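You operate a simulated robot arm through the tools that you are given. There is no shell and no other tool. Be economical: measure what you need, move in short steps, check, and stop when the job is done.

The job below is to be done with a simulated robot arm. You get a single attempt, and the scene is never put back.

## Task
Put the small golden and dark rolls on the little tray and dust both with flour.
Fine: use the flour shaker and put it back; leave the third roll.

Only the result counts: the job must be done as asked and must still hold three seconds after the hand-in. Knocking over, shifting, dropping, spilling or breaking anything else fails it.

## Robot
A 7-joint arm with a two-finger parallel gripper, fixed in place. Base frame: the origin is at the foot of the arm, x ahead of it, y to its left, z up; the work surface is at about z = 0.87. Readings come in m, degrees, newtons and seconds.
With the tool pointing down near the work surface it reaches from about 0.3 to 0.7 m from the base axis. Its first joint turns from -66.0 to 66.0 degrees. Payload 1.57 kg.
Tool frame: the origin (TCP) lies between the finger pads and is the grasp point; the fingertips stand 0.03 m ahead of it; z points along the fingers, y is the line along which they close. The gripper opens to 0.11 m. The fingers are 0.024 m wide and 0.012 m thick; the gripper's body (0.048 by 0.112 m) begins 0.078 m behind the TCP.
Orientation is that of the tool frame in the base frame, as [roll, pitch, yaw] about the fixed x, y, z axes, in that order (R = Rz(yaw) Ry(pitch) Rx(roll)). With the fingers straight down and closing along the base's y, the tool's x points along the base's -x, its y along +y and its z along -z.

## Interface
- The arm moves only by the tool arm_command. Its argument "rows" is a list of rows, each an object (a shift or turn left out is 0, a gripper value left out holds the last) with "delta_rot": the turn, a rotation vector about the tool's x, y, z in degrees, a list of three; "slide": the shift along the tool's x, y, z in m, a list of three; "gripper": the gripper command, from -1 (fully open) to 1 (shut), values between in proportion. In form: [{"delta_rot": [wx, wy, wz], "slide": [x, y, z], "gripper": gripper}, ...]. A call has 1 to 10 rows; each row shifts and turns the commanded pose from where the row before left it, along the tool's axes as they then stand. A row lasts 0.2 s, in which the tool goes at most 0.05 m and 8.6 degrees; a call with a longer step from one row to the next is refused whole, and so is a gripper value outside its range. Where a pose cannot be reached the arm comes as near as it can. A force on the tool above 40 N (or 10 N above the force at the start of the call, whichever is more), or a blocked arm, ends the call early, and 0.2 s more pass. The fingers move at their own pace (about 0.108 m/s each) and stop on an object; they squeeze with about 43 N. The grip force told is the motor's: it shows also when the fingers shut on nothing. Time passes only in rows, and 0.2 s behind the last, so rows that do not move let the fingers close. The reply holds the time, the measured pose of the TCP, the force on the tool along the base axes, the opening and the grip force, in the units named above and with some noise.
- Cameras (640 x 400 px; columns grow to the right, rows downward): "scene" is fixed at [0.1743, -0.3976, 1.4124]; the picture's right is [0.71, -0.71, 0.00], its down [-0.35, -0.35, -0.87] and it looks along [0.61, 0.61, -0.50] (base axes); focal length 214 px, centre (320, 200). "wrist" rides on the gripper at [0.07, 0.016, -0.141] in the tool frame; the picture's right is [-0.23, 0.97, 0.00], its down [-0.86, -0.20, -0.48] and it looks along [-0.47, -0.11, 0.88] (tool axes); focal length 222 px, centre (320, 200). There is no depth. A picture from a camera that has moved, and an enlarged one, comes with that camera's place and axes in the base frame and with its lens.
- get_image(camera): a new picture of that camera. The clock stands still meanwhile.
- close_up(camera, box): a new picture of the part [left, top, right, bottom] of that camera's present view, enlarged. The clock stands still meanwhile.
- sign_off(): hands the job in; it is judged then, once.

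Go step by step. Nothing tells you positions but the pictures and the camera data: compare them with the known pose of the tool, close in by small moves and look again before you grip or let go. The budget is 120 turns and 84 pictures, counting those below and the enlarged ones. Unless the task says otherwise, let go and move clear before handing in, and close with one line.

The tools are called as a command line: name --argument value ..., lists and objects as JSON in quotes. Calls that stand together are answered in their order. arm_command: Moves the arm, as the interface text tells. Its arguments: {"type":"object","properties":{"rows":{"type":"array"}},"required":["rows"]} The other tools are called the same way: get_image (camera) takes a picture; close_up (camera, box) takes an enlarged picture of a part of a camera's view; sign_off () hands the job in.

At the start:

```text
time_s: 0.0
tool_pos: [0.3586, -0.0321, 1.3064]
tcp_rot: [180.0, 0.0, 179.9]
force: [0.0, -0.5, 0.7]
finger_gap: 0.1103
finger_force: 0.1
```

scene: 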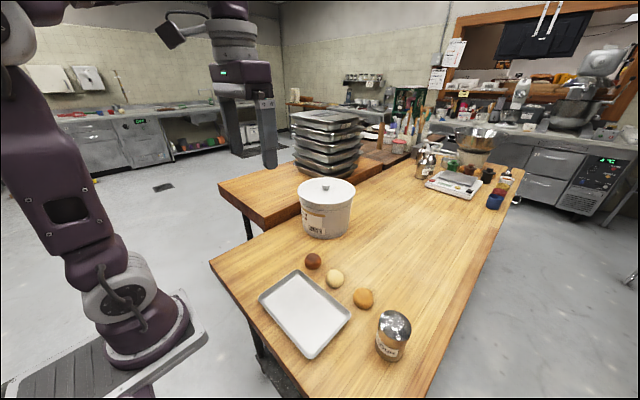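
wrist: 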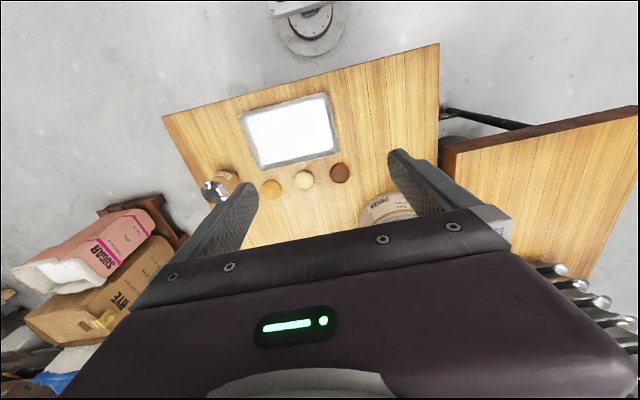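

I see three rolls in a row (dark, cream, golden) behind a small tray, with the shaker to the right. I'll look closer before moving.

close_up --camera "scene" --box '[240, 230, 432, 370]'

close_up --camera "wrist" --box '[160, 60, 440, 235]'

close_up --camera "scene" --box '[360, 300, 430, 370]'

```text
2.86 times, centred on (336, 300) of scene
camera zoom: at [0.1743, -0.3976, 1.4124], right [0.71, -0.71, 0.0], down [-0.35, -0.35, -0.87], along [0.61, 0.61, -0.5], focal length 613 px, centre (274, -86)
```

zoom: 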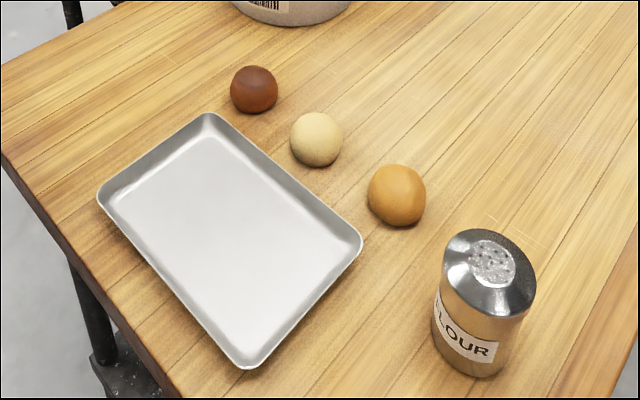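

```text
2.29 times, centred on (300, 148) of wrist
camera zoom: at [0.29, -0.0163, 1.4483], right [0.23, 0.97, 0.0], down [0.86, -0.2, 0.48], along [0.47, -0.11, -0.88], focal length 508 px, centre (366, 320)
```

zoom: 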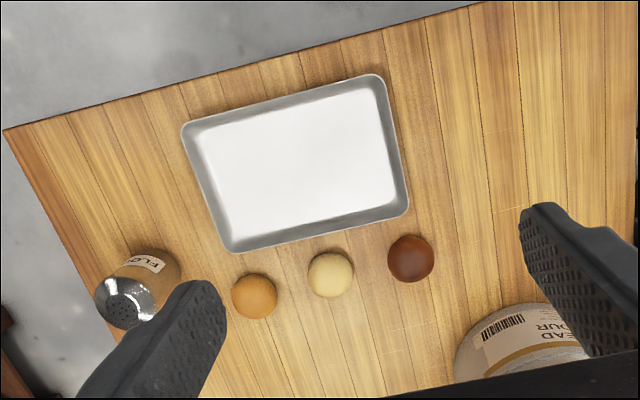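

```text
5.71 times, centred on (395, 335) of scene
camera zoom: at [0.1743, -0.3976, 1.4124], right [0.71, -0.71, 0.0], down [-0.35, -0.35, -0.87], along [0.61, 0.61, -0.5], focal length 1226 px, centre (-109, -571)
```

zoom: 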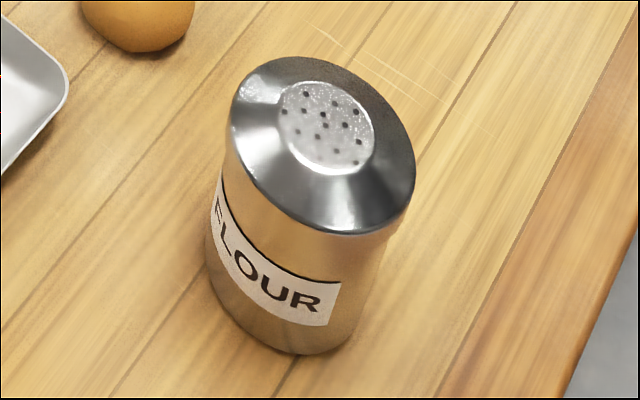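

The rolls are about 5.4 cm across: dark near (0.514, -0.025), cream (0.512, -0.124), golden (0.519, -0.219). The tray spans x 0.32–0.46, y -0.22 to -0.01, and the shaker is at about (0.466, -0.334). I'll move above the golden roll first.

arm_command --rows '[{"slide": [-0.02, -0.0233, 0.03], "gripper": -0.45}, {"slide": [-0.02, -0.0233, 0.03]}, {"slide": [-0.02, -0.0233, 0.03]}, {"slide": [-0.02, -0.0233, 0.03]}, {"slide": [-0.02, -0.0233, 0.03]}, {"slide": [-0.02, -0.0233, 0.03]}, {"slide": [-0.02, -0.0233, 0.03]}, {"slide": [-0.02, -0.0233, 0.03]}, {}]'

get_image --camera "wrist"

get_image --camera "scene"

```text
time_s: 2.0
tool_pos: [0.5217, -0.2216, 1.0634]
tcp_rot: [180.0, 0.0, 180.0]
force: [-1.1, -0.5, 0.8]
finger_gap: 0.08
finger_force: 0.0
```

```text
78 pictures are left
camera wrist: at [0.4524, -0.2059, 1.2064], right [0.23, 0.97, 0.0], down [0.86, -0.2, 0.48], along [0.47, -0.11, -0.88], focal length 222 px, centre (320, 200)
```

wrist: 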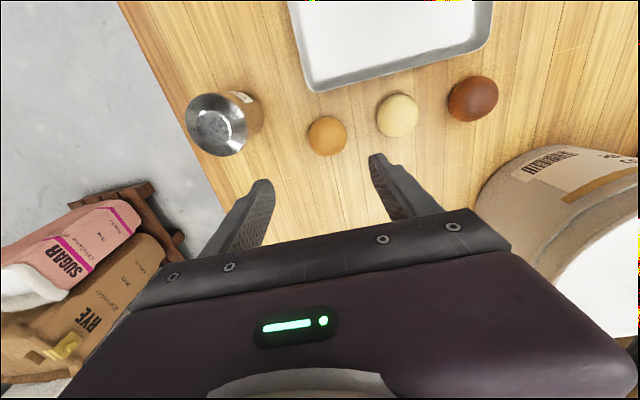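

```text
77 pictures are left
```

scene: 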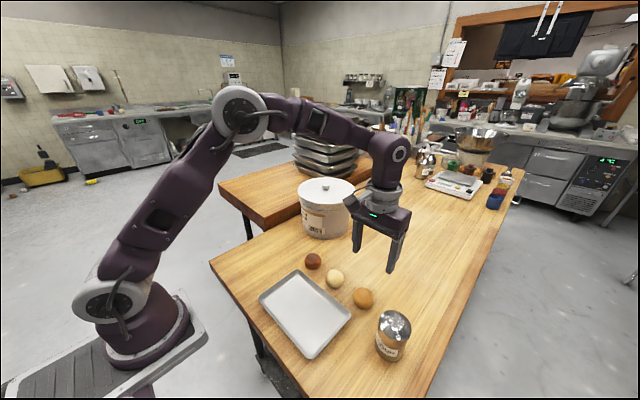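

The golden roll is about at (0.522, -0.215), nearly under the tool. I'll descend to just above it and check.

arm_command --rows '[{"slide": [0, 0.003, 0.035]}, {"slide": [0, 0.002, 0.035]}, {"slide": [0, 0, 0.03]}, {}]'

close_up --camera "scene" --box '[300, 220, 440, 370]'

get_image --camera "wrist"

```text
time_s: 3.0
tool_pos: [0.5205, -0.2131, 0.9649]
tcp_rot: [179.9, 0.0, 180.0]
force: [0.1, -0.1, 0.1]
finger_gap: 0.0797
finger_force: 0.1
```

```text
2.67 times, centred on (370, 295) of scene
camera zoom: at [0.1743, -0.3976, 1.4124], right [0.71, -0.71, 0.0], down [-0.35, -0.35, -0.87], along [0.61, 0.61, -0.5], focal length 572 px, centre (187, -53)
```

zoom: 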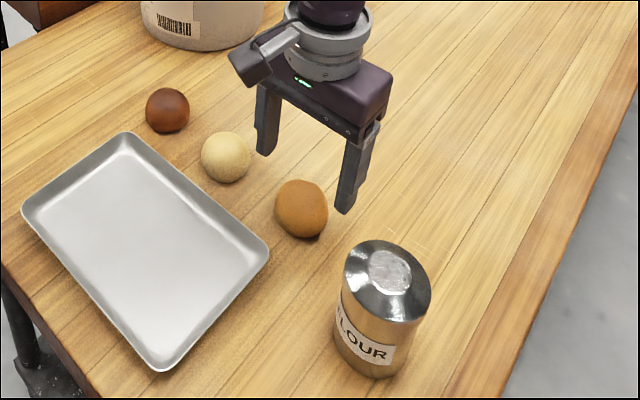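

```text
75 pictures are left
camera wrist: at [0.4509, -0.1956, 1.1077], right [0.23, 0.97, 0.0], down [0.86, -0.2, 0.48], along [0.47, -0.11, -0.88], focal length 222 px, centre (320, 200)
```

wrist: 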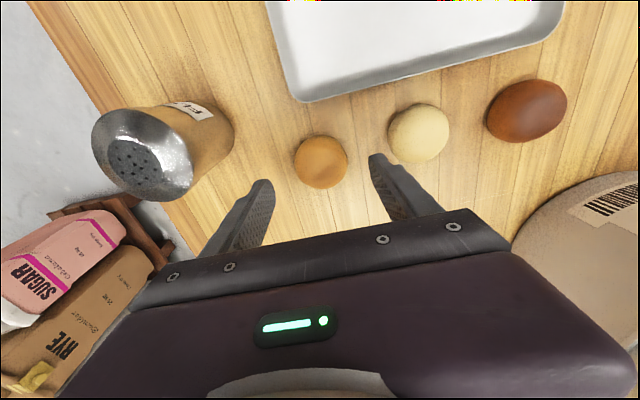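

The roll is centred at about (0.523, -0.213), which matches the tool. I'll descend and grip.

arm_command --rows '[{"slide": [-0.002, 0, 0.03]}, {"slide": [0, 0, 0.028]}, {}, {"gripper": 0.2}, {"gripper": 1}, {"gripper": 1}]'

close_up --camera "scene" --box '[300, 220, 440, 370]'

```text
time_s: 4.4
tool_pos: [0.5219, -0.2114, 0.9076]
tcp_rot: [179.9, 0.0, -180.0]
force: [-0.4, 0.6, 0.8]
finger_gap: 0.054
finger_force: 14.0
```

```text
2.67 times, centred on (370, 295) of scene
camera zoom: at [0.1743, -0.3976, 1.4124], right [0.71, -0.71, 0.0], down [-0.35, -0.35, -0.87], along [0.61, 0.61, -0.5], focal length 572 px, centre (187, -53)
```

zoom: 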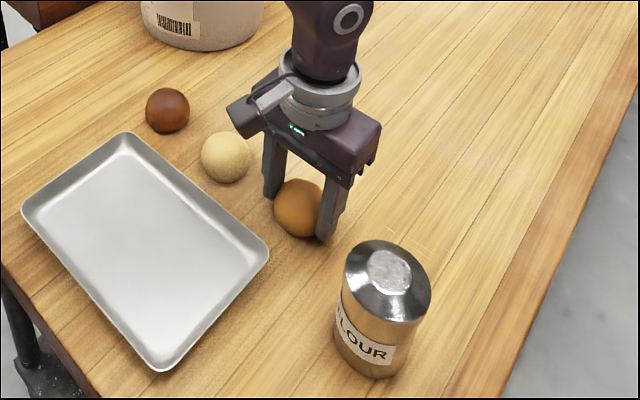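

The golden roll is gripped at a 0.054 m gap. I'll lift it and carry it over the tray at about (0.39, -0.165).

arm_command --rows '[{"slide": [0, 0, -0.03]}, {"slide": [0, 0, -0.04]}, {"slide": [0.033, 0.0115, 0]}, {"slide": [0.033, 0.0115, 0]}, {"slide": [0.033, 0.0115, 0]}, {"slide": [0.033, 0.0115, 0]}, {}]'

close_up --camera "scene" --box '[240, 220, 420, 370]'

get_image --camera "wrist"

```text
time_s: 6.0
tool_pos: [0.3882, -0.1679, 0.9791]
tcp_rot: [180.0, 0.0, -180.0]
force: [-0.8, 0.0, -1.0]
finger_gap: 0.0539
finger_force: 13.7
```

```text
2.67 times, centred on (330, 295) of scene
camera zoom: at [0.1743, -0.3976, 1.4124], right [0.71, -0.71, 0.0], down [-0.35, -0.35, -0.87], along [0.61, 0.61, -0.5], focal length 572 px, centre (293, -53)
```

zoom: 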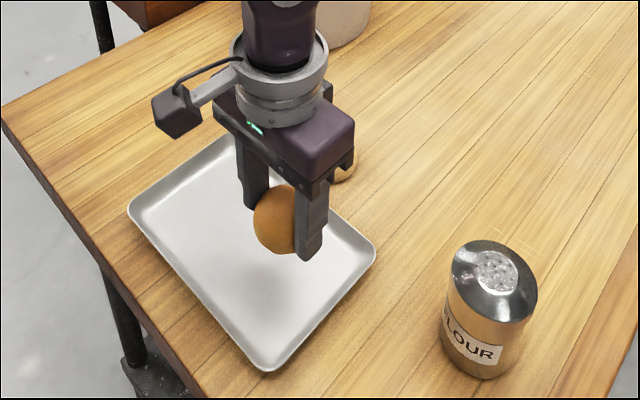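

```text
72 pictures are left
camera wrist: at [0.3191, -0.1509, 1.1219], right [0.23, 0.97, 0.0], down [0.85, -0.2, 0.48], along [0.47, -0.11, -0.88], focal length 222 px, centre (320, 200)
```

wrist: 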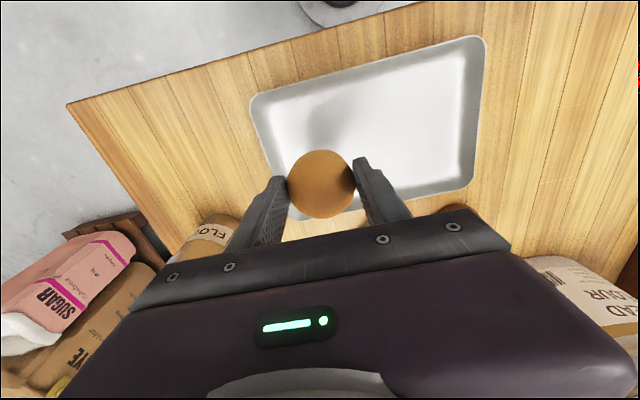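

The tray agrees with my estimate. I'll shift slightly inward, lower onto the tray floor and check before opening.

arm_command --rows '[{"slide": [0, 0.011, 0.02]}, {"slide": [0, 0, 0.025]}, {"slide": [0, 0, 0.015]}, {"slide": [0, 0, 0.005]}, {}]'

close_up --camera "scene" --box '[250, 250, 380, 360]'

```text
time_s: 7.2
tool_pos: [0.3899, -0.1567, 0.9115]
tcp_rot: [179.9, -0.1, -180.0]
force: [-0.5, -0.6, -0.6]
finger_gap: 0.0539
finger_force: 14.3
```

```text
3.64 times, centred on (315, 305) of scene
camera zoom: at [0.1743, -0.3976, 1.4124], right [0.71, -0.71, 0.0], down [-0.35, -0.35, -0.87], along [0.61, 0.61, -0.5], focal length 780 px, centre (338, -182)
```

zoom: 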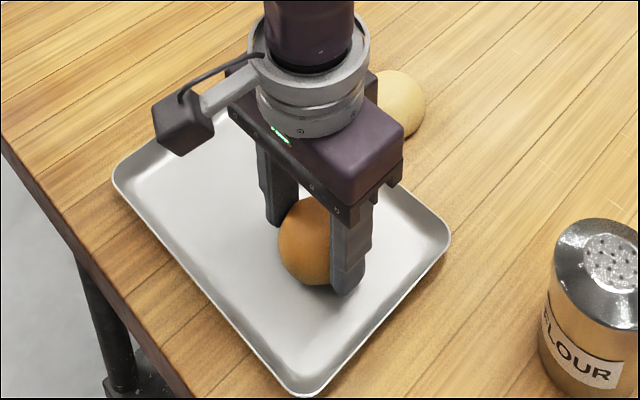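

It looks almost on the tray floor, with no contact force yet. I'll ease down in tiny steps.

arm_command --rows '[{"slide": [0, 0, 0.0015]}, {}, {"slide": [0, 0, 0.001]}, {}]'

```text
time_s: 8.2
tool_pos: [0.3895, -0.1574, 0.912]
tcp_rot: [180.0, 0.1, -180.0]
force: [1.1, -0.8, 14.3]
finger_gap: 0.054
finger_force: 14.1
```

Contact is felt (14 N), so the roll is seated. I'll release with a small opening and rise.

arm_command --rows '[{"slide": [0, 0, -0.002]}, {"gripper": -0.18}, {}, {"slide": [0, 0, -0.03]}, {"slide": [0, 0, -0.04]}, {}]'

close_up --camera "scene" --box '[250, 250, 380, 360]'

get_image --camera "wrist"

```text
time_s: 9.6
tool_pos: [0.3878, -0.1576, 0.9817]
tcp_rot: [180.0, -0.1, 180.0]
force: [0.3, 0.1, -0.6]
finger_gap: 0.0648
finger_force: 0.2
```

```text
3.64 times, centred on (315, 305) of scene
camera zoom: at [0.1743, -0.3976, 1.4124], right [0.71, -0.71, 0.0], down [-0.35, -0.35, -0.87], along [0.61, 0.61, -0.5], focal length 780 px, centre (338, -182)
```

zoom: 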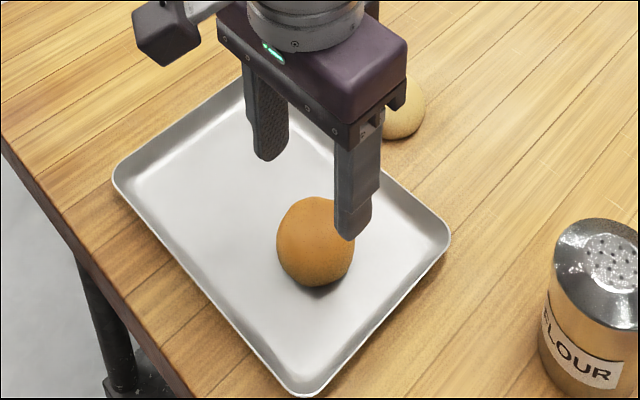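

```text
69 pictures are left
camera wrist: at [0.3188, -0.1409, 1.124], right [0.23, 0.97, 0.0], down [0.86, -0.2, 0.48], along [0.47, -0.11, -0.88], focal length 222 px, centre (320, 200)
```

wrist: 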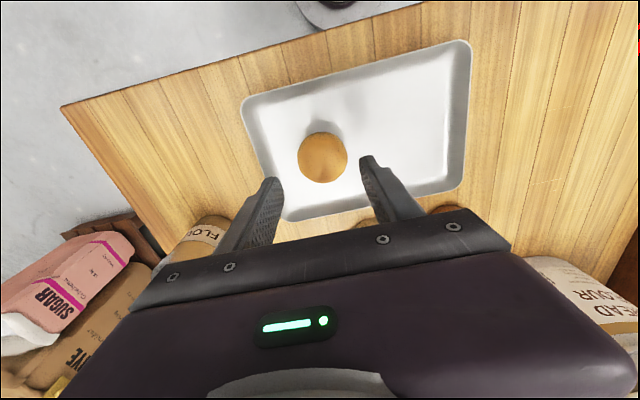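

The golden roll rests on the tray. Next is the dark roll near (0.52, -0.02).

arm_command --rows '[{"slide": [-0.022, 0.023, -0.02], "gripper": -0.45}, {"slide": [-0.022, 0.023, 0]}, {"slide": [-0.022, 0.023, 0]}, {"slide": [-0.022, 0.023, 0]}, {"slide": [-0.022, 0.023, 0]}, {"slide": [-0.022, 0.023, 0.02]}, {"slide": [0, 0, 0.015]}, {}]'

get_image --camera "wrist"

```text
time_s: 11.4
tool_pos: [0.5224, -0.0209, 0.9657]
tcp_rot: [-179.9, 0.1, 180.0]
force: [0.2, 0.1, 0.3]
finger_gap: 0.0799
finger_force: 0.0
```

```text
68 pictures are left
camera wrist: at [0.4528, -0.005, 1.1087], right [0.23, 0.97, 0.0], down [0.86, -0.2, 0.48], along [0.47, -0.11, -0.88], focal length 222 px, centre (320, 200)
```

wrist: 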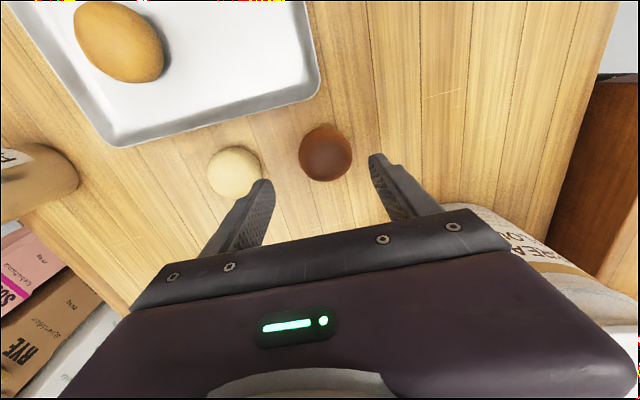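

The dark roll is at about (0.518, -0.016). I'll nudge over it, descend and grip.

arm_command --rows '[{"slide": [0.004, 0.004, 0.028]}, {"slide": [0, 0, 0.03]}, {}, {"gripper": 0.2}, {"gripper": 1}, {"gripper": 1}]'

close_up --camera "scene" --box '[250, 200, 400, 330]'

```text
time_s: 12.8
tool_pos: [0.5179, -0.0171, 0.9098]
tcp_rot: [180.0, 0.1, 180.0]
force: [-0.6, -0.4, 0.4]
finger_gap: 0.0536
finger_force: 14.3
```

```text
3.08 times, centred on (325, 265) of scene
camera zoom: at [0.1743, -0.3976, 1.4124], right [0.71, -0.71, 0.0], down [-0.35, -0.35, -0.87], along [0.61, 0.61, -0.5], focal length 660 px, centre (305, 0)
```

zoom: 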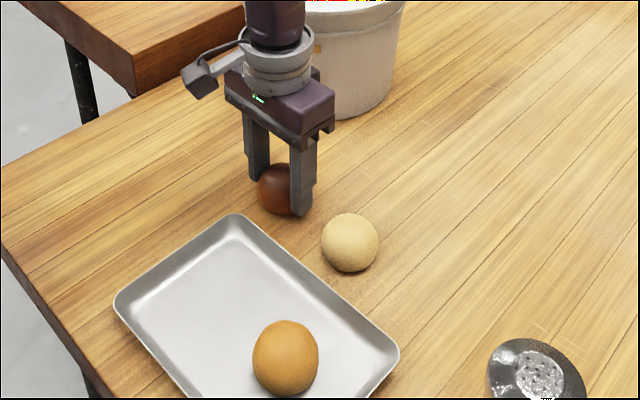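

The dark roll is gripped. I'll lift it and carry it to about (0.39, -0.073).

arm_command --rows '[{"slide": [0, 0, -0.03]}, {"slide": [0, 0, -0.04]}, {"slide": [0.032, -0.014, 0]}, {"slide": [0.032, -0.014, 0]}, {"slide": [0.032, -0.014, 0]}, {"slide": [0.032, -0.014, 0]}, {}, {"slide": [0, 0, 0.03]}, {}]'

close_up --camera "scene" --box '[250, 240, 380, 360]'

get_image --camera "wrist"

```text
time_s: 14.8
tool_pos: [0.3878, -0.073, 0.9503]
tcp_rot: [-180.0, 0.1, 180.0]
force: [0.0, 0.1, 0.5]
finger_gap: 0.0539
finger_force: 13.6
```

```text
3.33 times, centred on (315, 300) of scene
camera zoom: at [0.1743, -0.3976, 1.4124], right [0.71, -0.71, 0.0], down [-0.35, -0.35, -0.87], along [0.61, 0.61, -0.5], focal length 715 px, centre (337, -133)
```

zoom: 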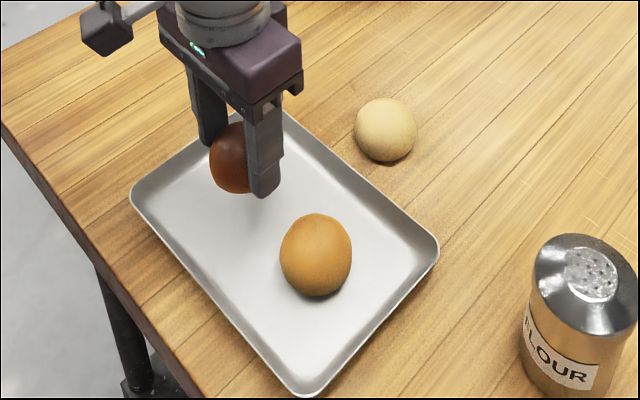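

```text
65 pictures are left
camera wrist: at [0.3182, -0.0566, 1.0923], right [0.23, 0.97, 0.0], down [0.85, -0.2, 0.48], along [0.47, -0.11, -0.88], focal length 222 px, centre (320, 200)
```

wrist: 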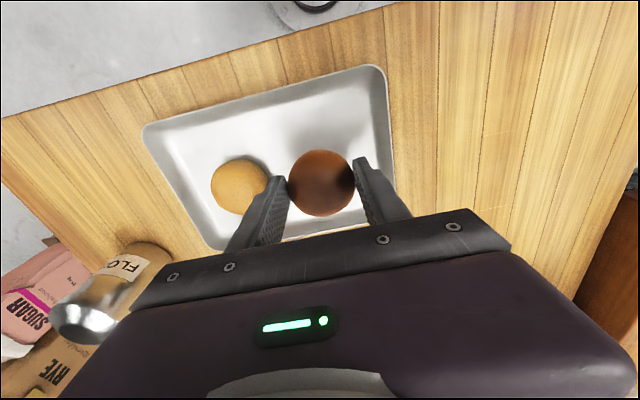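

There is clearance on both sides. I'll lower to contact.

arm_command --rows '[{"slide": [0, 0, 0.02]}, {"slide": [0, 0, 0.013]}, {}, {"slide": [0, 0, 0.0015]}, {}, {"slide": [0, 0, 0.001]}, {}]'

```text
time_s: 16.4
tool_pos: [0.3892, -0.0725, 0.9148]
tcp_rot: [-180.0, 0.1, -179.9]
force: [0.3, 0.2, 0.3]
finger_gap: 0.0538
finger_force: 13.8
```

arm_command --rows '[{"slide": [0, 0, 0.001]}, {}, {"slide": [0, 0, 0.001]}, {}]'

```text
time_s: 17.4
tool_pos: [0.3895, -0.0715, 0.912]
tcp_rot: [180.0, 0.2, 180.0]
force: [2.9, -2.5, 14.6]
finger_gap: 0.0538
finger_force: 14.0
```

Contact is felt again. I'll release and rise.

arm_command --rows '[{"slide": [0, 0, -0.0015]}, {"gripper": -0.18}, {}, {"slide": [0, 0, -0.03]}, {"slide": [0, 0, -0.04]}, {"slide": [0, 0, -0.04]}, {}]'

close_up --camera "scene" --box '[250, 240, 430, 370]'

get_image --camera "wrist"

```text
time_s: 19.0
tool_pos: [0.39, -0.0709, 1.0224]
tcp_rot: [-180.0, 0.0, 180.0]
force: [0.7, -0.6, 0.1]
finger_gap: 0.0648
finger_force: 0.1
```

```text
3.08 times, centred on (340, 305) of scene
camera zoom: at [0.1743, -0.3976, 1.4124], right [0.71, -0.71, 0.0], down [-0.35, -0.35, -0.87], along [0.61, 0.61, -0.5], focal length 660 px, centre (258, -123)
```

zoom: 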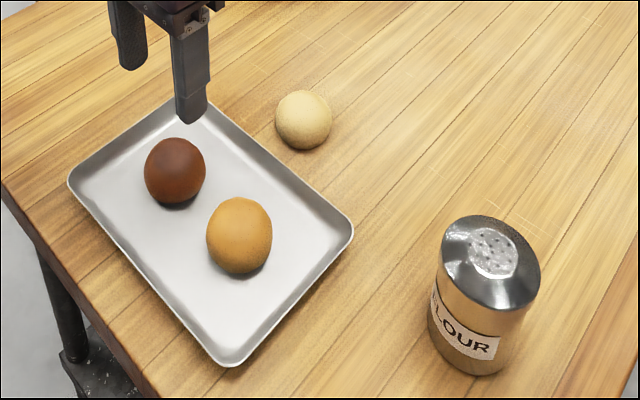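

```text
63 pictures are left
camera wrist: at [0.3197, -0.0539, 1.1647], right [0.23, 0.97, 0.0], down [0.86, -0.2, 0.48], along [0.47, -0.11, -0.88], focal length 222 px, centre (320, 200)
```

wrist: 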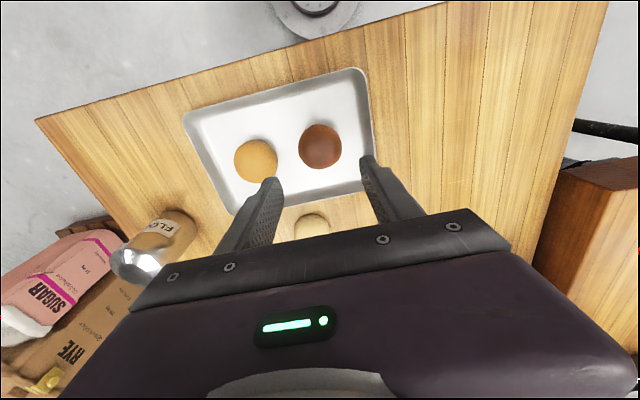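

Both rolls sit well apart on the tray. For the shaker I need a side grip so it can be turned over, so I'll move to free space near it and test how far the wrist can turn.

arm_command --rows '[{"slide": [0, -0.036, -0.02], "gripper": -1}, {"slide": [0, -0.036, -0.02]}, {"slide": [0, -0.036, -0.02]}, {"slide": [0, -0.036, -0.02]}, {"slide": [0, -0.036, -0.02]}, {"slide": [0, -0.036, -0.02]}, {"delta_rot": [0, 0, 8.5]}, {"delta_rot": [0, 0, 8.5]}, {"delta_rot": [0, 0, 8.5]}, {"delta_rot": [0, 0, 8.5]}]'

arm_command --rows '[{"delta_rot": [0, 0, 8.5]}, {"delta_rot": [0, 0, 8.5]}, {"delta_rot": [0, 0, 8.5]}, {"delta_rot": [0, 0, 8.5]}, {"delta_rot": [0, 0, 8.5]}, {"delta_rot": [0, 0, 8.5]}, {"delta_rot": [0, 0, 8.5]}, {"delta_rot": [0, 0, 8.5]}, {"delta_rot": [0, 0, 8.5]}, {"delta_rot": [0, 0, 8.5]}]'

arm_command --rows '[{"delta_rot": [0, 0, 8.5]}, {"delta_rot": [0, 0, 8.5]}, {"delta_rot": [0, 0, 8.5]}, {"delta_rot": [0, 0, 8.5]}, {"delta_rot": [0, 0, 8.5]}, {"delta_rot": [0, 0, 8.5]}, {"delta_rot": [0, 0, 8.5]}, {"delta_rot": [0, 0, 8.5]}, {"delta_rot": [0, 0, 8.5]}, {"delta_rot": [0, 0, 8.5]}]'

```text
time_s: 21.2
tool_pos: [0.3896, -0.2859, 1.1435]
tcp_rot: [179.9, 0.0, 145.9]
force: [0.0, -0.3, 0.6]
finger_gap: 0.1099
finger_force: 0.0
```

```text
time_s: 23.4
tool_pos: [0.3887, -0.2869, 1.1431]
tcp_rot: [-180.0, 0.0, 60.9]
force: [0.7, -0.1, -0.6]
finger_gap: 0.11
finger_force: 0.1
```

```text
time_s: 25.6
tool_pos: [0.3892, -0.287, 1.144]
tcp_rot: [180.0, 0.1, -24.2]
force: [0.2, -0.4, 0.1]
finger_gap: 0.1103
finger_force: 0.1
```

The wrist turns about 170° past nominal, so the camera will be on top for the grip. Turning back later will invert the shaker. Now I'll pitch the tool up 60° and look at the shaker.

arm_command --rows '[{"delta_rot": [0, 8.571, 0]}, {"delta_rot": [0, 8.571, 0]}, {"delta_rot": [0, 8.571, 0]}, {"delta_rot": [0, 8.571, 0]}, {"delta_rot": [0, 8.571, 0]}, {"delta_rot": [0, 8.571, 0]}, {"delta_rot": [0, 8.571, 0]}, {}]'

get_image --camera "wrist"

get_image --camera "scene"

```text
time_s: 27.4
tool_pos: [0.3885, -0.2877, 1.1438]
tcp_rot: [-179.9, -60.0, -24.1]
force: [-0.7, -0.7, 0.4]
finger_gap: 0.1101
finger_force: 0.1
```

```text
62 pictures are left
camera wrist: at [0.3023, -0.2665, 1.2757], right [-0.5, -0.84, -0.2], down [-0.69, 0.53, -0.5], along [0.53, -0.12, -0.84], focal length 222 px, centre (320, 200)
```

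wrist: 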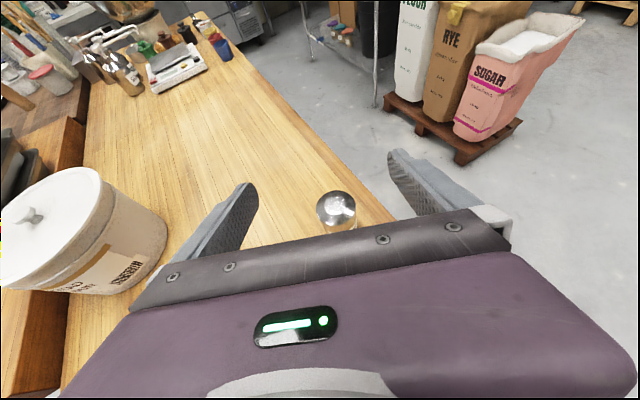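

```text
61 pictures are left
```

scene: 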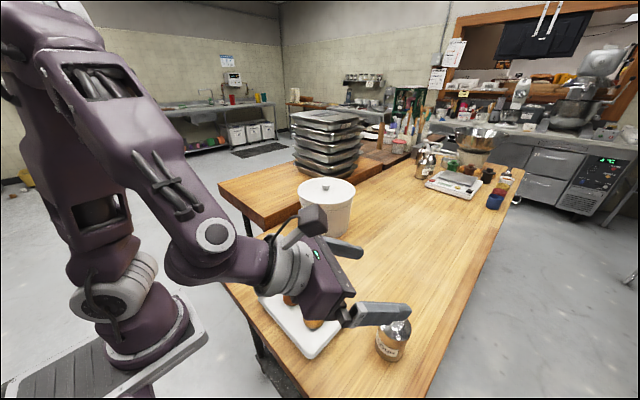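

The pose is reachable and the shaker sits near (0.466, -0.330). I'll move to a pre-grasp 12 cm back along the tool axis and check.

arm_command --rows '[{"slide": [-0.037, 0.0018, 0.0168]}, {"slide": [-0.037, 0.0018, 0.0168]}, {"slide": [-0.037, 0.0018, 0.0168]}, {"slide": [-0.037, 0.0018, 0.0168]}, {}]'

get_image --camera "wrist"

get_image --camera "scene"

close_up --camera "scene" --box '[250, 240, 430, 370]'

```text
time_s: 28.6
tool_pos: [0.3736, -0.2853, 0.9795]
tcp_rot: [-180.0, -59.9, -24.0]
force: [0.8, 0.0, 0.4]
finger_gap: 0.11
finger_force: 0.1
```

```text
60 pictures are left
camera wrist: at [0.2863, -0.2649, 1.1119], right [-0.5, -0.84, -0.2], down [-0.69, 0.52, -0.5], along [0.53, -0.12, -0.84], focal length 222 px, centre (320, 200)
```

wrist: 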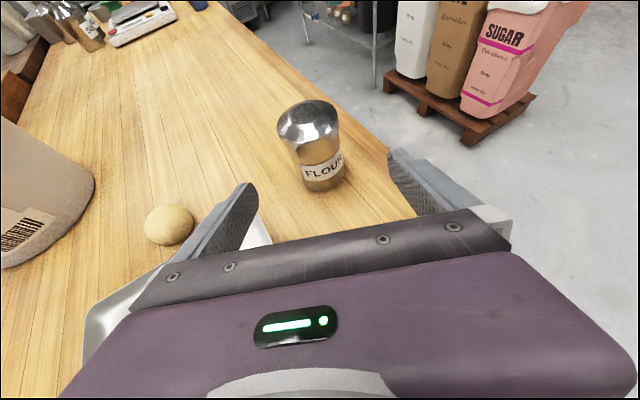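

```text
59 pictures are left
```

scene: 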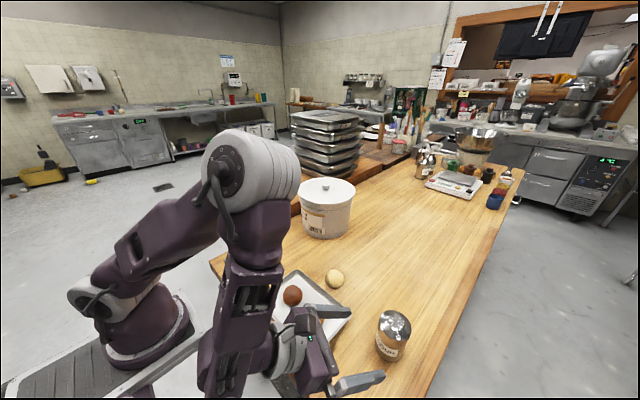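

```text
3.08 times, centred on (340, 305) of scene
camera zoom: at [0.1743, -0.3976, 1.4124], right [0.71, -0.71, 0.0], down [-0.35, -0.35, -0.87], along [0.61, 0.61, -0.5], focal length 660 px, centre (258, -123)
```

zoom: 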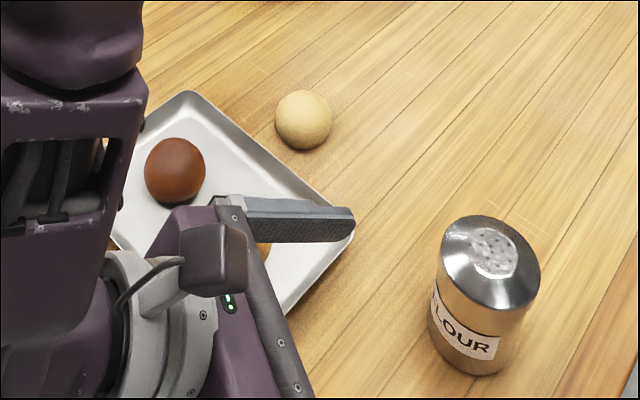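

The shaker is lined up at about (0.468, -0.325). I'll advance most of the way along the tool axis and look.

arm_command --rows '[{"slide": [0.0014, -0.0023, 0.03]}, {"slide": [0, 0, 0.03]}, {"slide": [0, 0, 0.03]}, {}]'

get_image --camera "wrist"

close_up --camera "scene" --box '[250, 240, 430, 370]'

```text
time_s: 29.6
tool_pos: [0.4457, -0.3174, 0.9373]
tcp_rot: [179.9, -60.0, -24.0]
force: [-0.9, 0.2, 0.0]
finger_gap: 0.1101
finger_force: 0.0
```

```text
57 pictures are left
camera wrist: at [0.3596, -0.2972, 1.0695], right [-0.5, -0.84, -0.2], down [-0.69, 0.52, -0.5], along [0.53, -0.11, -0.84], focal length 222 px, centre (320, 200)
```

wrist: 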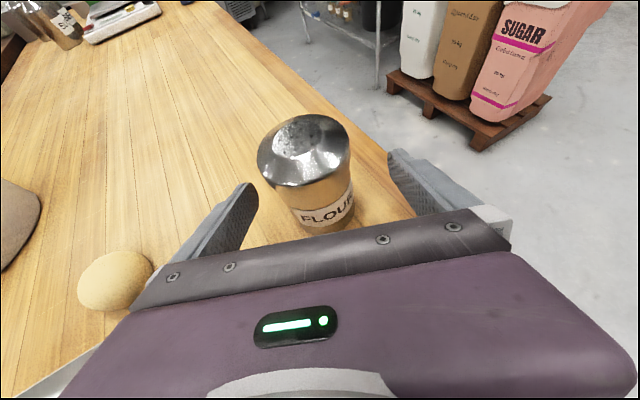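

```text
3.08 times, centred on (340, 305) of scene
camera zoom: at [0.1743, -0.3976, 1.4124], right [0.71, -0.71, 0.0], down [-0.35, -0.35, -0.87], along [0.61, 0.61, -0.5], focal length 660 px, centre (258, -123)
```

zoom: 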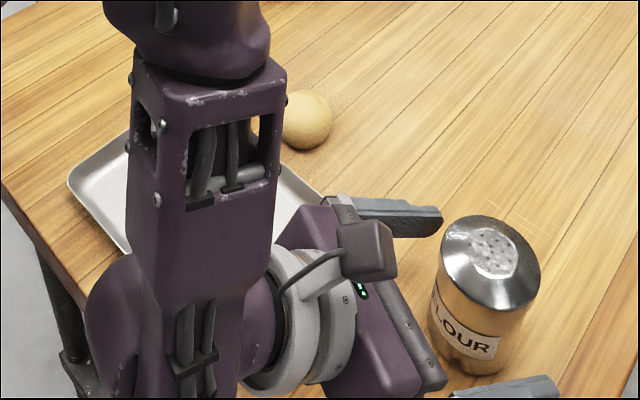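

The fingers straddle the shaker. I'll advance the last 3 cm and close gently.

arm_command --rows '[{"slide": [0, -0.001, 0.028]}, {}, {"gripper": -0.4}, {"gripper": -0.3}, {}]'

get_image --camera "wrist"

close_up --camera "scene" --box '[250, 240, 430, 370]'

```text
time_s: 30.8
tool_pos: [0.4657, -0.3279, 0.9254]
tcp_rot: [-180.0, -60.1, -24.1]
force: [-0.1, 0.3, -0.5]
finger_gap: 0.0715
finger_force: 0.0
```

```text
55 pictures are left
camera wrist: at [0.3807, -0.3058, 1.0563], right [-0.5, -0.84, -0.2], down [-0.69, 0.52, -0.5], along [0.53, -0.12, -0.84], focal length 222 px, centre (320, 200)
```

wrist: 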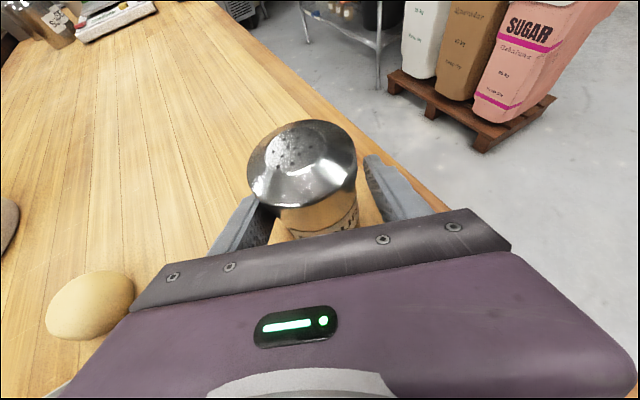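

```text
3.08 times, centred on (340, 305) of scene
camera zoom: at [0.1743, -0.3976, 1.4124], right [0.71, -0.71, 0.0], down [-0.35, -0.35, -0.87], along [0.61, 0.61, -0.5], focal length 660 px, centre (258, -123)
```

zoom: 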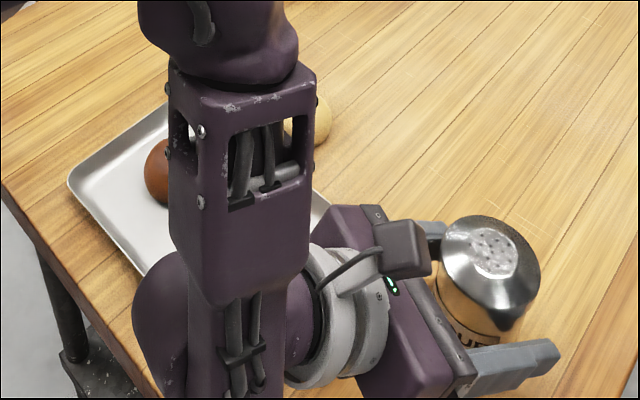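

The shaker is between the fingers. I'll close now and note the pose for putting it back.

arm_command --rows '[{"gripper": -0.15}, {"gripper": 0.1}, {"gripper": 1}, {}, {}]'

close_up --camera "scene" --box '[250, 240, 430, 370]'

```text
time_s: 32.0
tool_pos: [0.4674, -0.3276, 0.9245]
tcp_rot: [-179.9, -60.0, -24.1]
force: [0.6, -0.7, 0.0]
finger_gap: 0.0605
finger_force: 42.9
```

```text
3.08 times, centred on (340, 305) of scene
camera zoom: at [0.1743, -0.3976, 1.4124], right [0.71, -0.71, 0.0], down [-0.35, -0.35, -0.87], along [0.61, 0.61, -0.5], focal length 660 px, centre (258, -123)
```

zoom: 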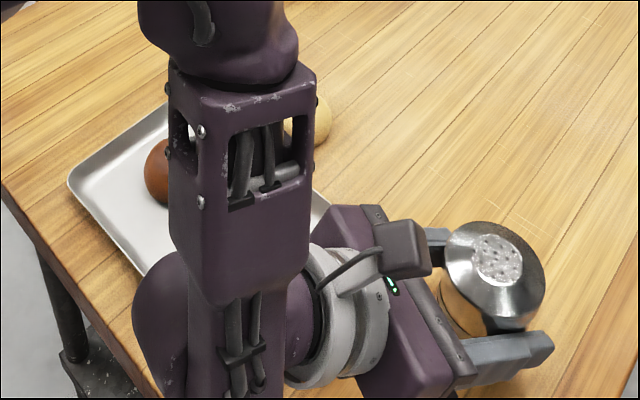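

The shaker is held firmly (0.0605 m gap, 43 N). I'll lift it straight up and keep it upright.

arm_command --rows '[{"slide": [0.017, 0, -0.01]}, {"slide": [0.035, 0, -0.02]}, {"slide": [0.039, 0, -0.0225]}, {"slide": [0.039, 0, -0.0225]}, {"slide": [0.039, 0, -0.0225]}, {}]'

get_image --camera "scene"

get_image --camera "wrist"

```text
time_s: 33.4
tool_pos: [0.4698, -0.3244, 1.1232]
tcp_rot: [-180.0, -59.9, -24.0]
force: [-0.2, -0.3, -1.3]
finger_gap: 0.0606
finger_force: 42.9
```

```text
52 pictures are left
```

scene: 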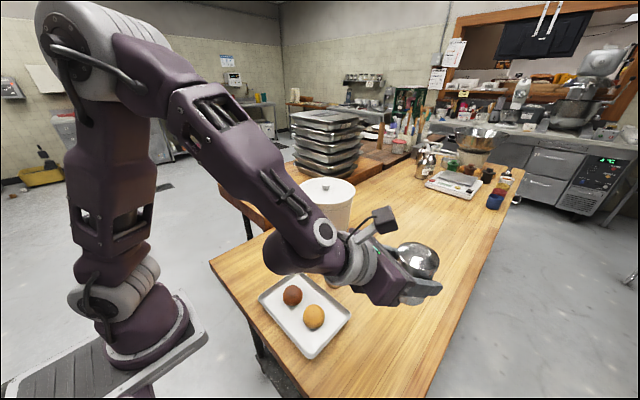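

```text
51 pictures are left
camera wrist: at [0.3838, -0.3038, 1.2545], right [-0.5, -0.84, -0.2], down [-0.69, 0.52, -0.5], along [0.53, -0.12, -0.84], focal length 222 px, centre (320, 200)
```

wrist: 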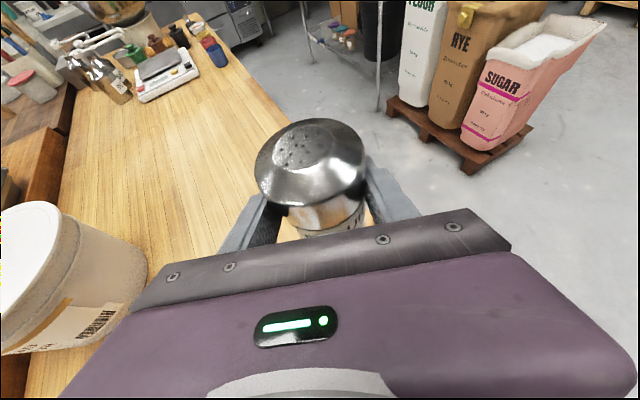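

Held upright and clear. Now I'll yaw the tool in place towards -y, keeping the shaker upright.

arm_command --rows '[{"delta_rot": [-6.495, 0, 3.75]}, {"delta_rot": [-6.495, 0, 3.75]}, {"delta_rot": [-6.495, 0, 3.75]}, {"delta_rot": [-6.495, 0, 3.75]}, {"delta_rot": [-6.495, 0, 3.75]}, {"delta_rot": [-6.495, 0, 3.75]}, {}]'

```text
time_s: 35.0
tool_pos: [0.4668, -0.3246, 1.1197]
tcp_rot: [180.0, -60.0, -69.1]
force: [0.5, 0.0, -2.2]
finger_gap: 0.0608
finger_force: 43.2
```

Yaw reached. Next I'll move over the tray near the golden roll, still upright, and pitch the tool to horizontal.

arm_command --rows '[{"slide": [-0.0217, 0.0057, -0.0296]}, {"slide": [-0.0217, 0.0057, -0.0296]}, {"slide": [-0.0217, 0.0057, -0.0296]}, {"slide": [-0.0217, 0.0057, -0.0296]}, {"slide": [-0.0217, 0.0057, -0.0296]}, {}]'

arm_command --rows '[{"delta_rot": [0, 7.5, 0]}, {"delta_rot": [0, 7.5, 0]}, {"delta_rot": [0, 7.5, 0]}, {"delta_rot": [0, 7.5, 0]}, {}]'

get_image --camera "scene"

```text
time_s: 36.4
tool_pos: [0.3883, -0.1869, 1.101]
tcp_rot: [180.0, -60.0, -68.9]
force: [-0.5, 0.0, -1.5]
finger_gap: 0.0605
finger_force: 42.7
out of reach, approached as far as the arm can: row 5
```

```text
time_s: 37.6
tool_pos: [0.3886, -0.1871, 1.1016]
tcp_rot: [-144.7, -89.9, -104.3]
force: [-0.3, 0.2, -2.7]
finger_gap: 0.0604
finger_force: 43.0
```

```text
50 pictures are left
```

scene: 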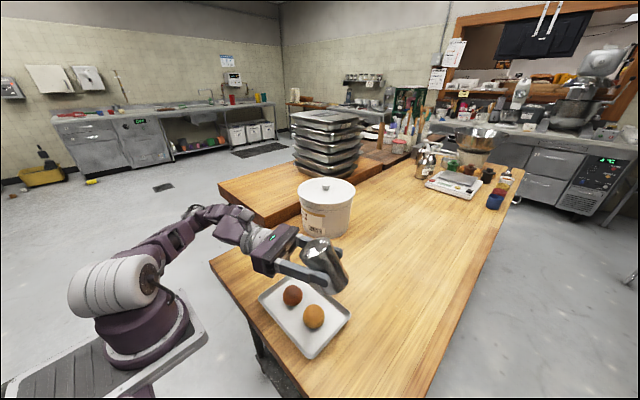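

The tool is horizontal over the tray with the shaker tilted only about 30°. I'll shift slightly towards the robot so that the lid sweeps over the tray while turning.

arm_command --rows '[{"slide": [0, 0.0112, -0.0043]}, {"slide": [0, 0.0112, -0.0043]}, {}]'

close_up --camera "scene" --box '[180, 180, 400, 370]'

get_image --camera "wrist"

```text
time_s: 38.4
tool_pos: [0.3806, -0.1813, 1.0983]
tcp_rot: [-114.6, -89.9, -134.7]
force: [-0.1, 0.0, -1.4]
finger_gap: 0.0608
finger_force: 42.6
out of reach, approached as far as the arm can: row 1, 2
```

```text
2.11 times, centred on (290, 275) of scene
camera zoom: at [0.1743, -0.3976, 1.4124], right [0.71, -0.71, 0.0], down [-0.35, -0.35, -0.87], along [0.61, 0.61, -0.5], focal length 452 px, centre (383, 42)
```

zoom: 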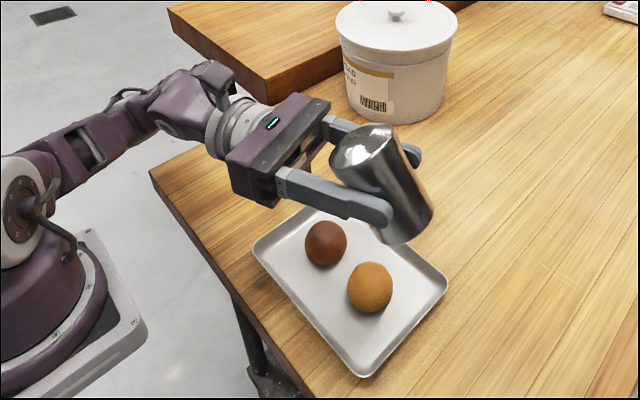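

```text
48 pictures are left
camera wrist: at [0.3161, -0.0543, 1.1697], right [-0.91, -0.35, -0.23], down [0.02, 0.52, -0.86], along [0.41, -0.78, -0.47], focal length 222 px, centre (320, 200)
```

wrist: 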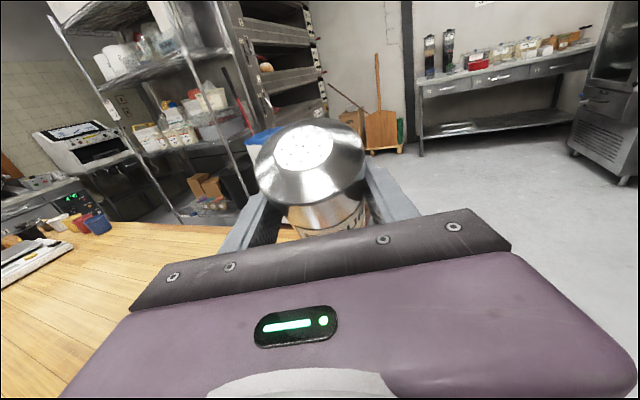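

This spot is at the edge of reach but suits the golden roll. I'll start rolling the wrist back, stopping just short of 90° to check.

arm_command --rows '[{"delta_rot": [0, 0, -8.5]}, {"delta_rot": [0, 0, -8.5]}, {"delta_rot": [0, 0, -8.5]}, {"delta_rot": [0, 0, -8.5]}, {"delta_rot": [0, 0, -8.5]}, {"delta_rot": [0, 0, -8.5]}, {"delta_rot": [0, 0, -8.5]}, {"delta_rot": [0, 0, -8.5]}, {}]'

close_up --camera "scene" --box '[180, 180, 400, 370]'

```text
time_s: 40.4
tool_pos: [0.3811, -0.1819, 1.0996]
tcp_rot: [90.0, -21.9, 20.9]
force: [0.0, -0.1, -2.6]
finger_gap: 0.0605
finger_force: 42.8
```

```text
2.11 times, centred on (290, 275) of scene
camera zoom: at [0.1743, -0.3976, 1.4124], right [0.71, -0.71, 0.0], down [-0.35, -0.35, -0.87], along [0.61, 0.61, -0.5], focal length 452 px, centre (383, 42)
```

zoom: 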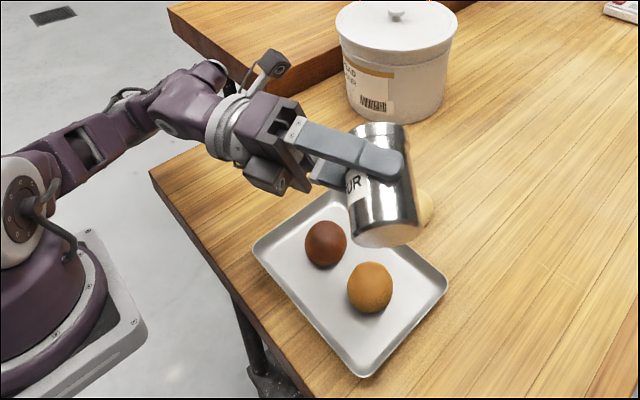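

The shaker lies nearly on its side over the golden roll, and nothing is out of place. I'll lower about 3.5 cm and then continue the turn to about 145°.

arm_command --rows '[{"slide": [-0.0065, -0.0162, 0]}, {"slide": [-0.0065, -0.0162, 0]}, {}]'

```text
time_s: 41.2
tool_pos: [0.3793, -0.185, 1.07]
tcp_rot: [90.0, -21.9, 20.8]
force: [-0.2, 0.1, -1.7]
finger_gap: 0.0606
finger_force: 43.2
out of reach, approached as far as the arm can: row 2
```

arm_command --rows '[{"delta_rot": [0, 0, -8.5]}, {"delta_rot": [0, 0, -8.5]}, {"delta_rot": [0, 0, -8.5]}, {"delta_rot": [0, 0, -8.5]}, {"delta_rot": [0, 0, -8.5]}, {"delta_rot": [0, 0, -8.5]}, {"delta_rot": [0, 0, -8.5]}, {"delta_rot": [0, 0, -8.5]}, {}]'

close_up --camera "scene" --box '[180, 180, 400, 370]'

get_image --camera "wrist"

```text
time_s: 43.2
tool_pos: [0.3788, -0.1852, 1.0706]
tcp_rot: [90.0, 46.1, 20.8]
force: [0.0, 0.2, -2.1]
finger_gap: 0.0604
finger_force: 43.1
```

```text
2.11 times, centred on (290, 275) of scene
camera zoom: at [0.1743, -0.3976, 1.4124], right [0.71, -0.71, 0.0], down [-0.35, -0.35, -0.87], along [0.61, 0.61, -0.5], focal length 452 px, centre (383, 42)
```

zoom: 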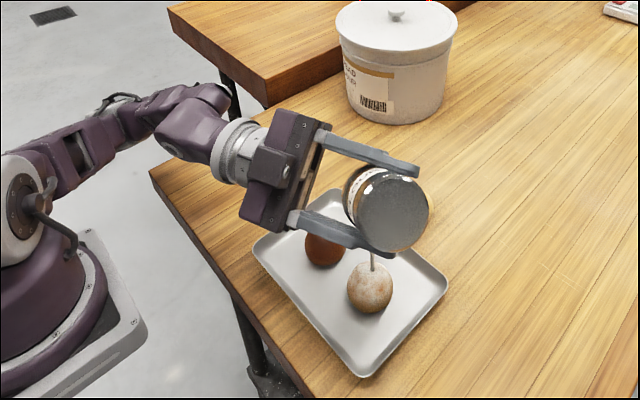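

```text
45 pictures are left
camera wrist: at [0.3853, -0.0311, 1.033], right [0.51, 0.19, 0.84], down [-0.86, 0.19, 0.48], along [-0.06, -0.96, 0.26], focal length 222 px, centre (320, 200)
```

wrist: 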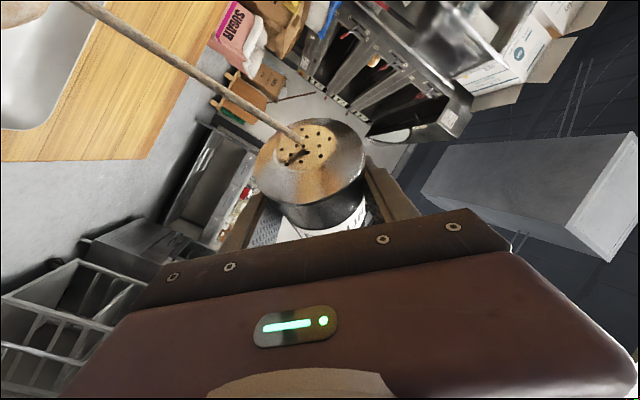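

A visible stream of flour has dusted the golden roll. I'll roll back over the same spot to stop the flow.

arm_command --rows '[{"delta_rot": [0, 0, 8.5]}, {"delta_rot": [0, 0, 8.5]}, {"delta_rot": [0, 0, 8.5]}, {"delta_rot": [0, 0, 8.5]}, {"delta_rot": [0, 0, 8.5]}, {"delta_rot": [0, 0, 8.5]}, {"delta_rot": [0, 0, 8.5]}, {"delta_rot": [0, 0, 8.5]}, {"delta_rot": [0, 0, 8.5]}, {}]'

close_up --camera "scene" --box '[240, 230, 400, 370]'

```text
time_s: 45.4
tool_pos: [0.3776, -0.1837, 1.0714]
tcp_rot: [90.0, -30.6, 20.7]
force: [-0.3, 0.4, -1.2]
finger_gap: 0.0605
finger_force: 43.1
```

```text
2.86 times, centred on (320, 300) of scene
camera zoom: at [0.1743, -0.3976, 1.4124], right [0.71, -0.71, 0.0], down [-0.35, -0.35, -0.87], along [0.61, 0.61, -0.5], focal length 613 px, centre (320, -86)
```

zoom: 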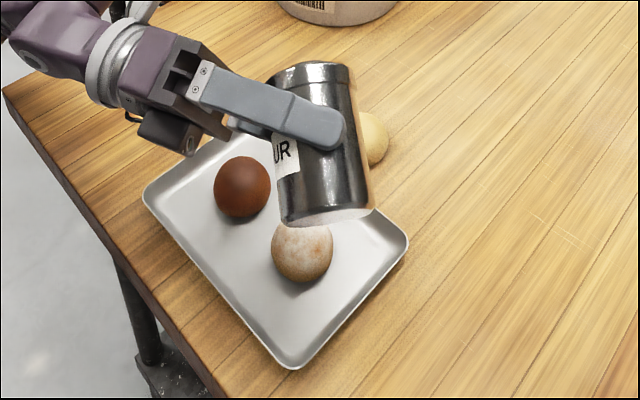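

The golden roll is well dusted and the flow has stopped. I'll try shifting towards the dark roll (+y).

arm_command --rows '[{"slide": [0.0091, -0.0054, -0.028]}, {}]'

```text
time_s: 46.0
tool_pos: [0.3837, -0.1765, 1.0854]
tcp_rot: [90.2, -30.5, 20.9]
force: [0.2, 0.2, -2.3]
finger_gap: 0.0603
finger_force: 43.4
out of reach, approached as far as the arm can: row 1
```

It's at the near limit because the wrist is too close to the base. I'll yaw the tool further, which moves the wrist outward, and keep the shaker's tilt unchanged.

arm_command --rows '[{"delta_rot": [-4.24, -7.17, 0]}, {"delta_rot": [-4.24, -7.17, 0]}, {"delta_rot": [-4.24, -7.17, 0]}, {}]'

```text
time_s: 47.0
tool_pos: [0.3849, -0.1783, 1.0908]
tcp_rot: [90.3, -30.4, -4.1]
force: [0.3, 0.4, -2.1]
finger_gap: 0.0606
finger_force: 42.8
out of reach, approached as far as the arm can: row 3
```

arm_command --rows '[{"slide": [-0.0019, 0.0011, -0.03]}, {}]'

get_image --camera "scene"

```text
time_s: 47.6
tool_pos: [0.3809, -0.1546, 1.101]
tcp_rot: [90.2, -30.4, -4.1]
force: [-1.0, 0.6, -2.6]
finger_gap: 0.0601
finger_force: 43.0
out of reach, approached as far as the arm can: row 1
```

```text
43 pictures are left
```

scene: 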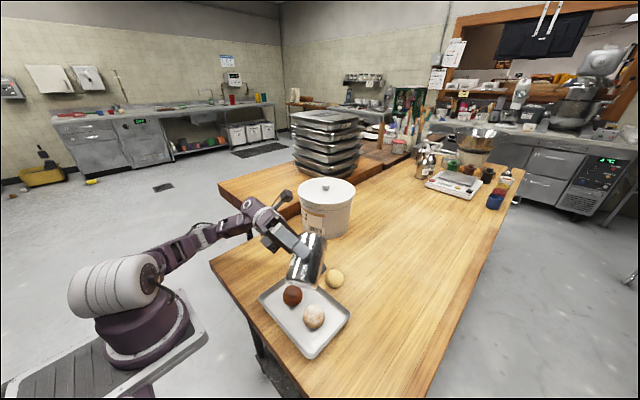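

It moved further, so the new yaw helps. I'll keep stepping towards the dark roll.

arm_command --rows '[{"slide": [-0.0019, 0.0011, -0.03]}, {}]'

```text
time_s: 48.2
tool_pos: [0.381, -0.131, 1.1122]
tcp_rot: [90.3, -30.4, -4.0]
force: [-0.6, 0.4, -2.1]
finger_gap: 0.0604
finger_force: 42.8
out of reach, approached as far as the arm can: row 1
```

arm_command --rows '[{"slide": [-0.0028, 0.0016, -0.045]}, {}]'

```text
time_s: 48.8
tool_pos: [0.3952, -0.097, 1.1277]
tcp_rot: [90.1, -30.5, -4.1]
force: [0.9, -0.6, -3.0]
finger_gap: 0.0604
finger_force: 42.8
out of reach, approached as far as the arm can: row 1
```

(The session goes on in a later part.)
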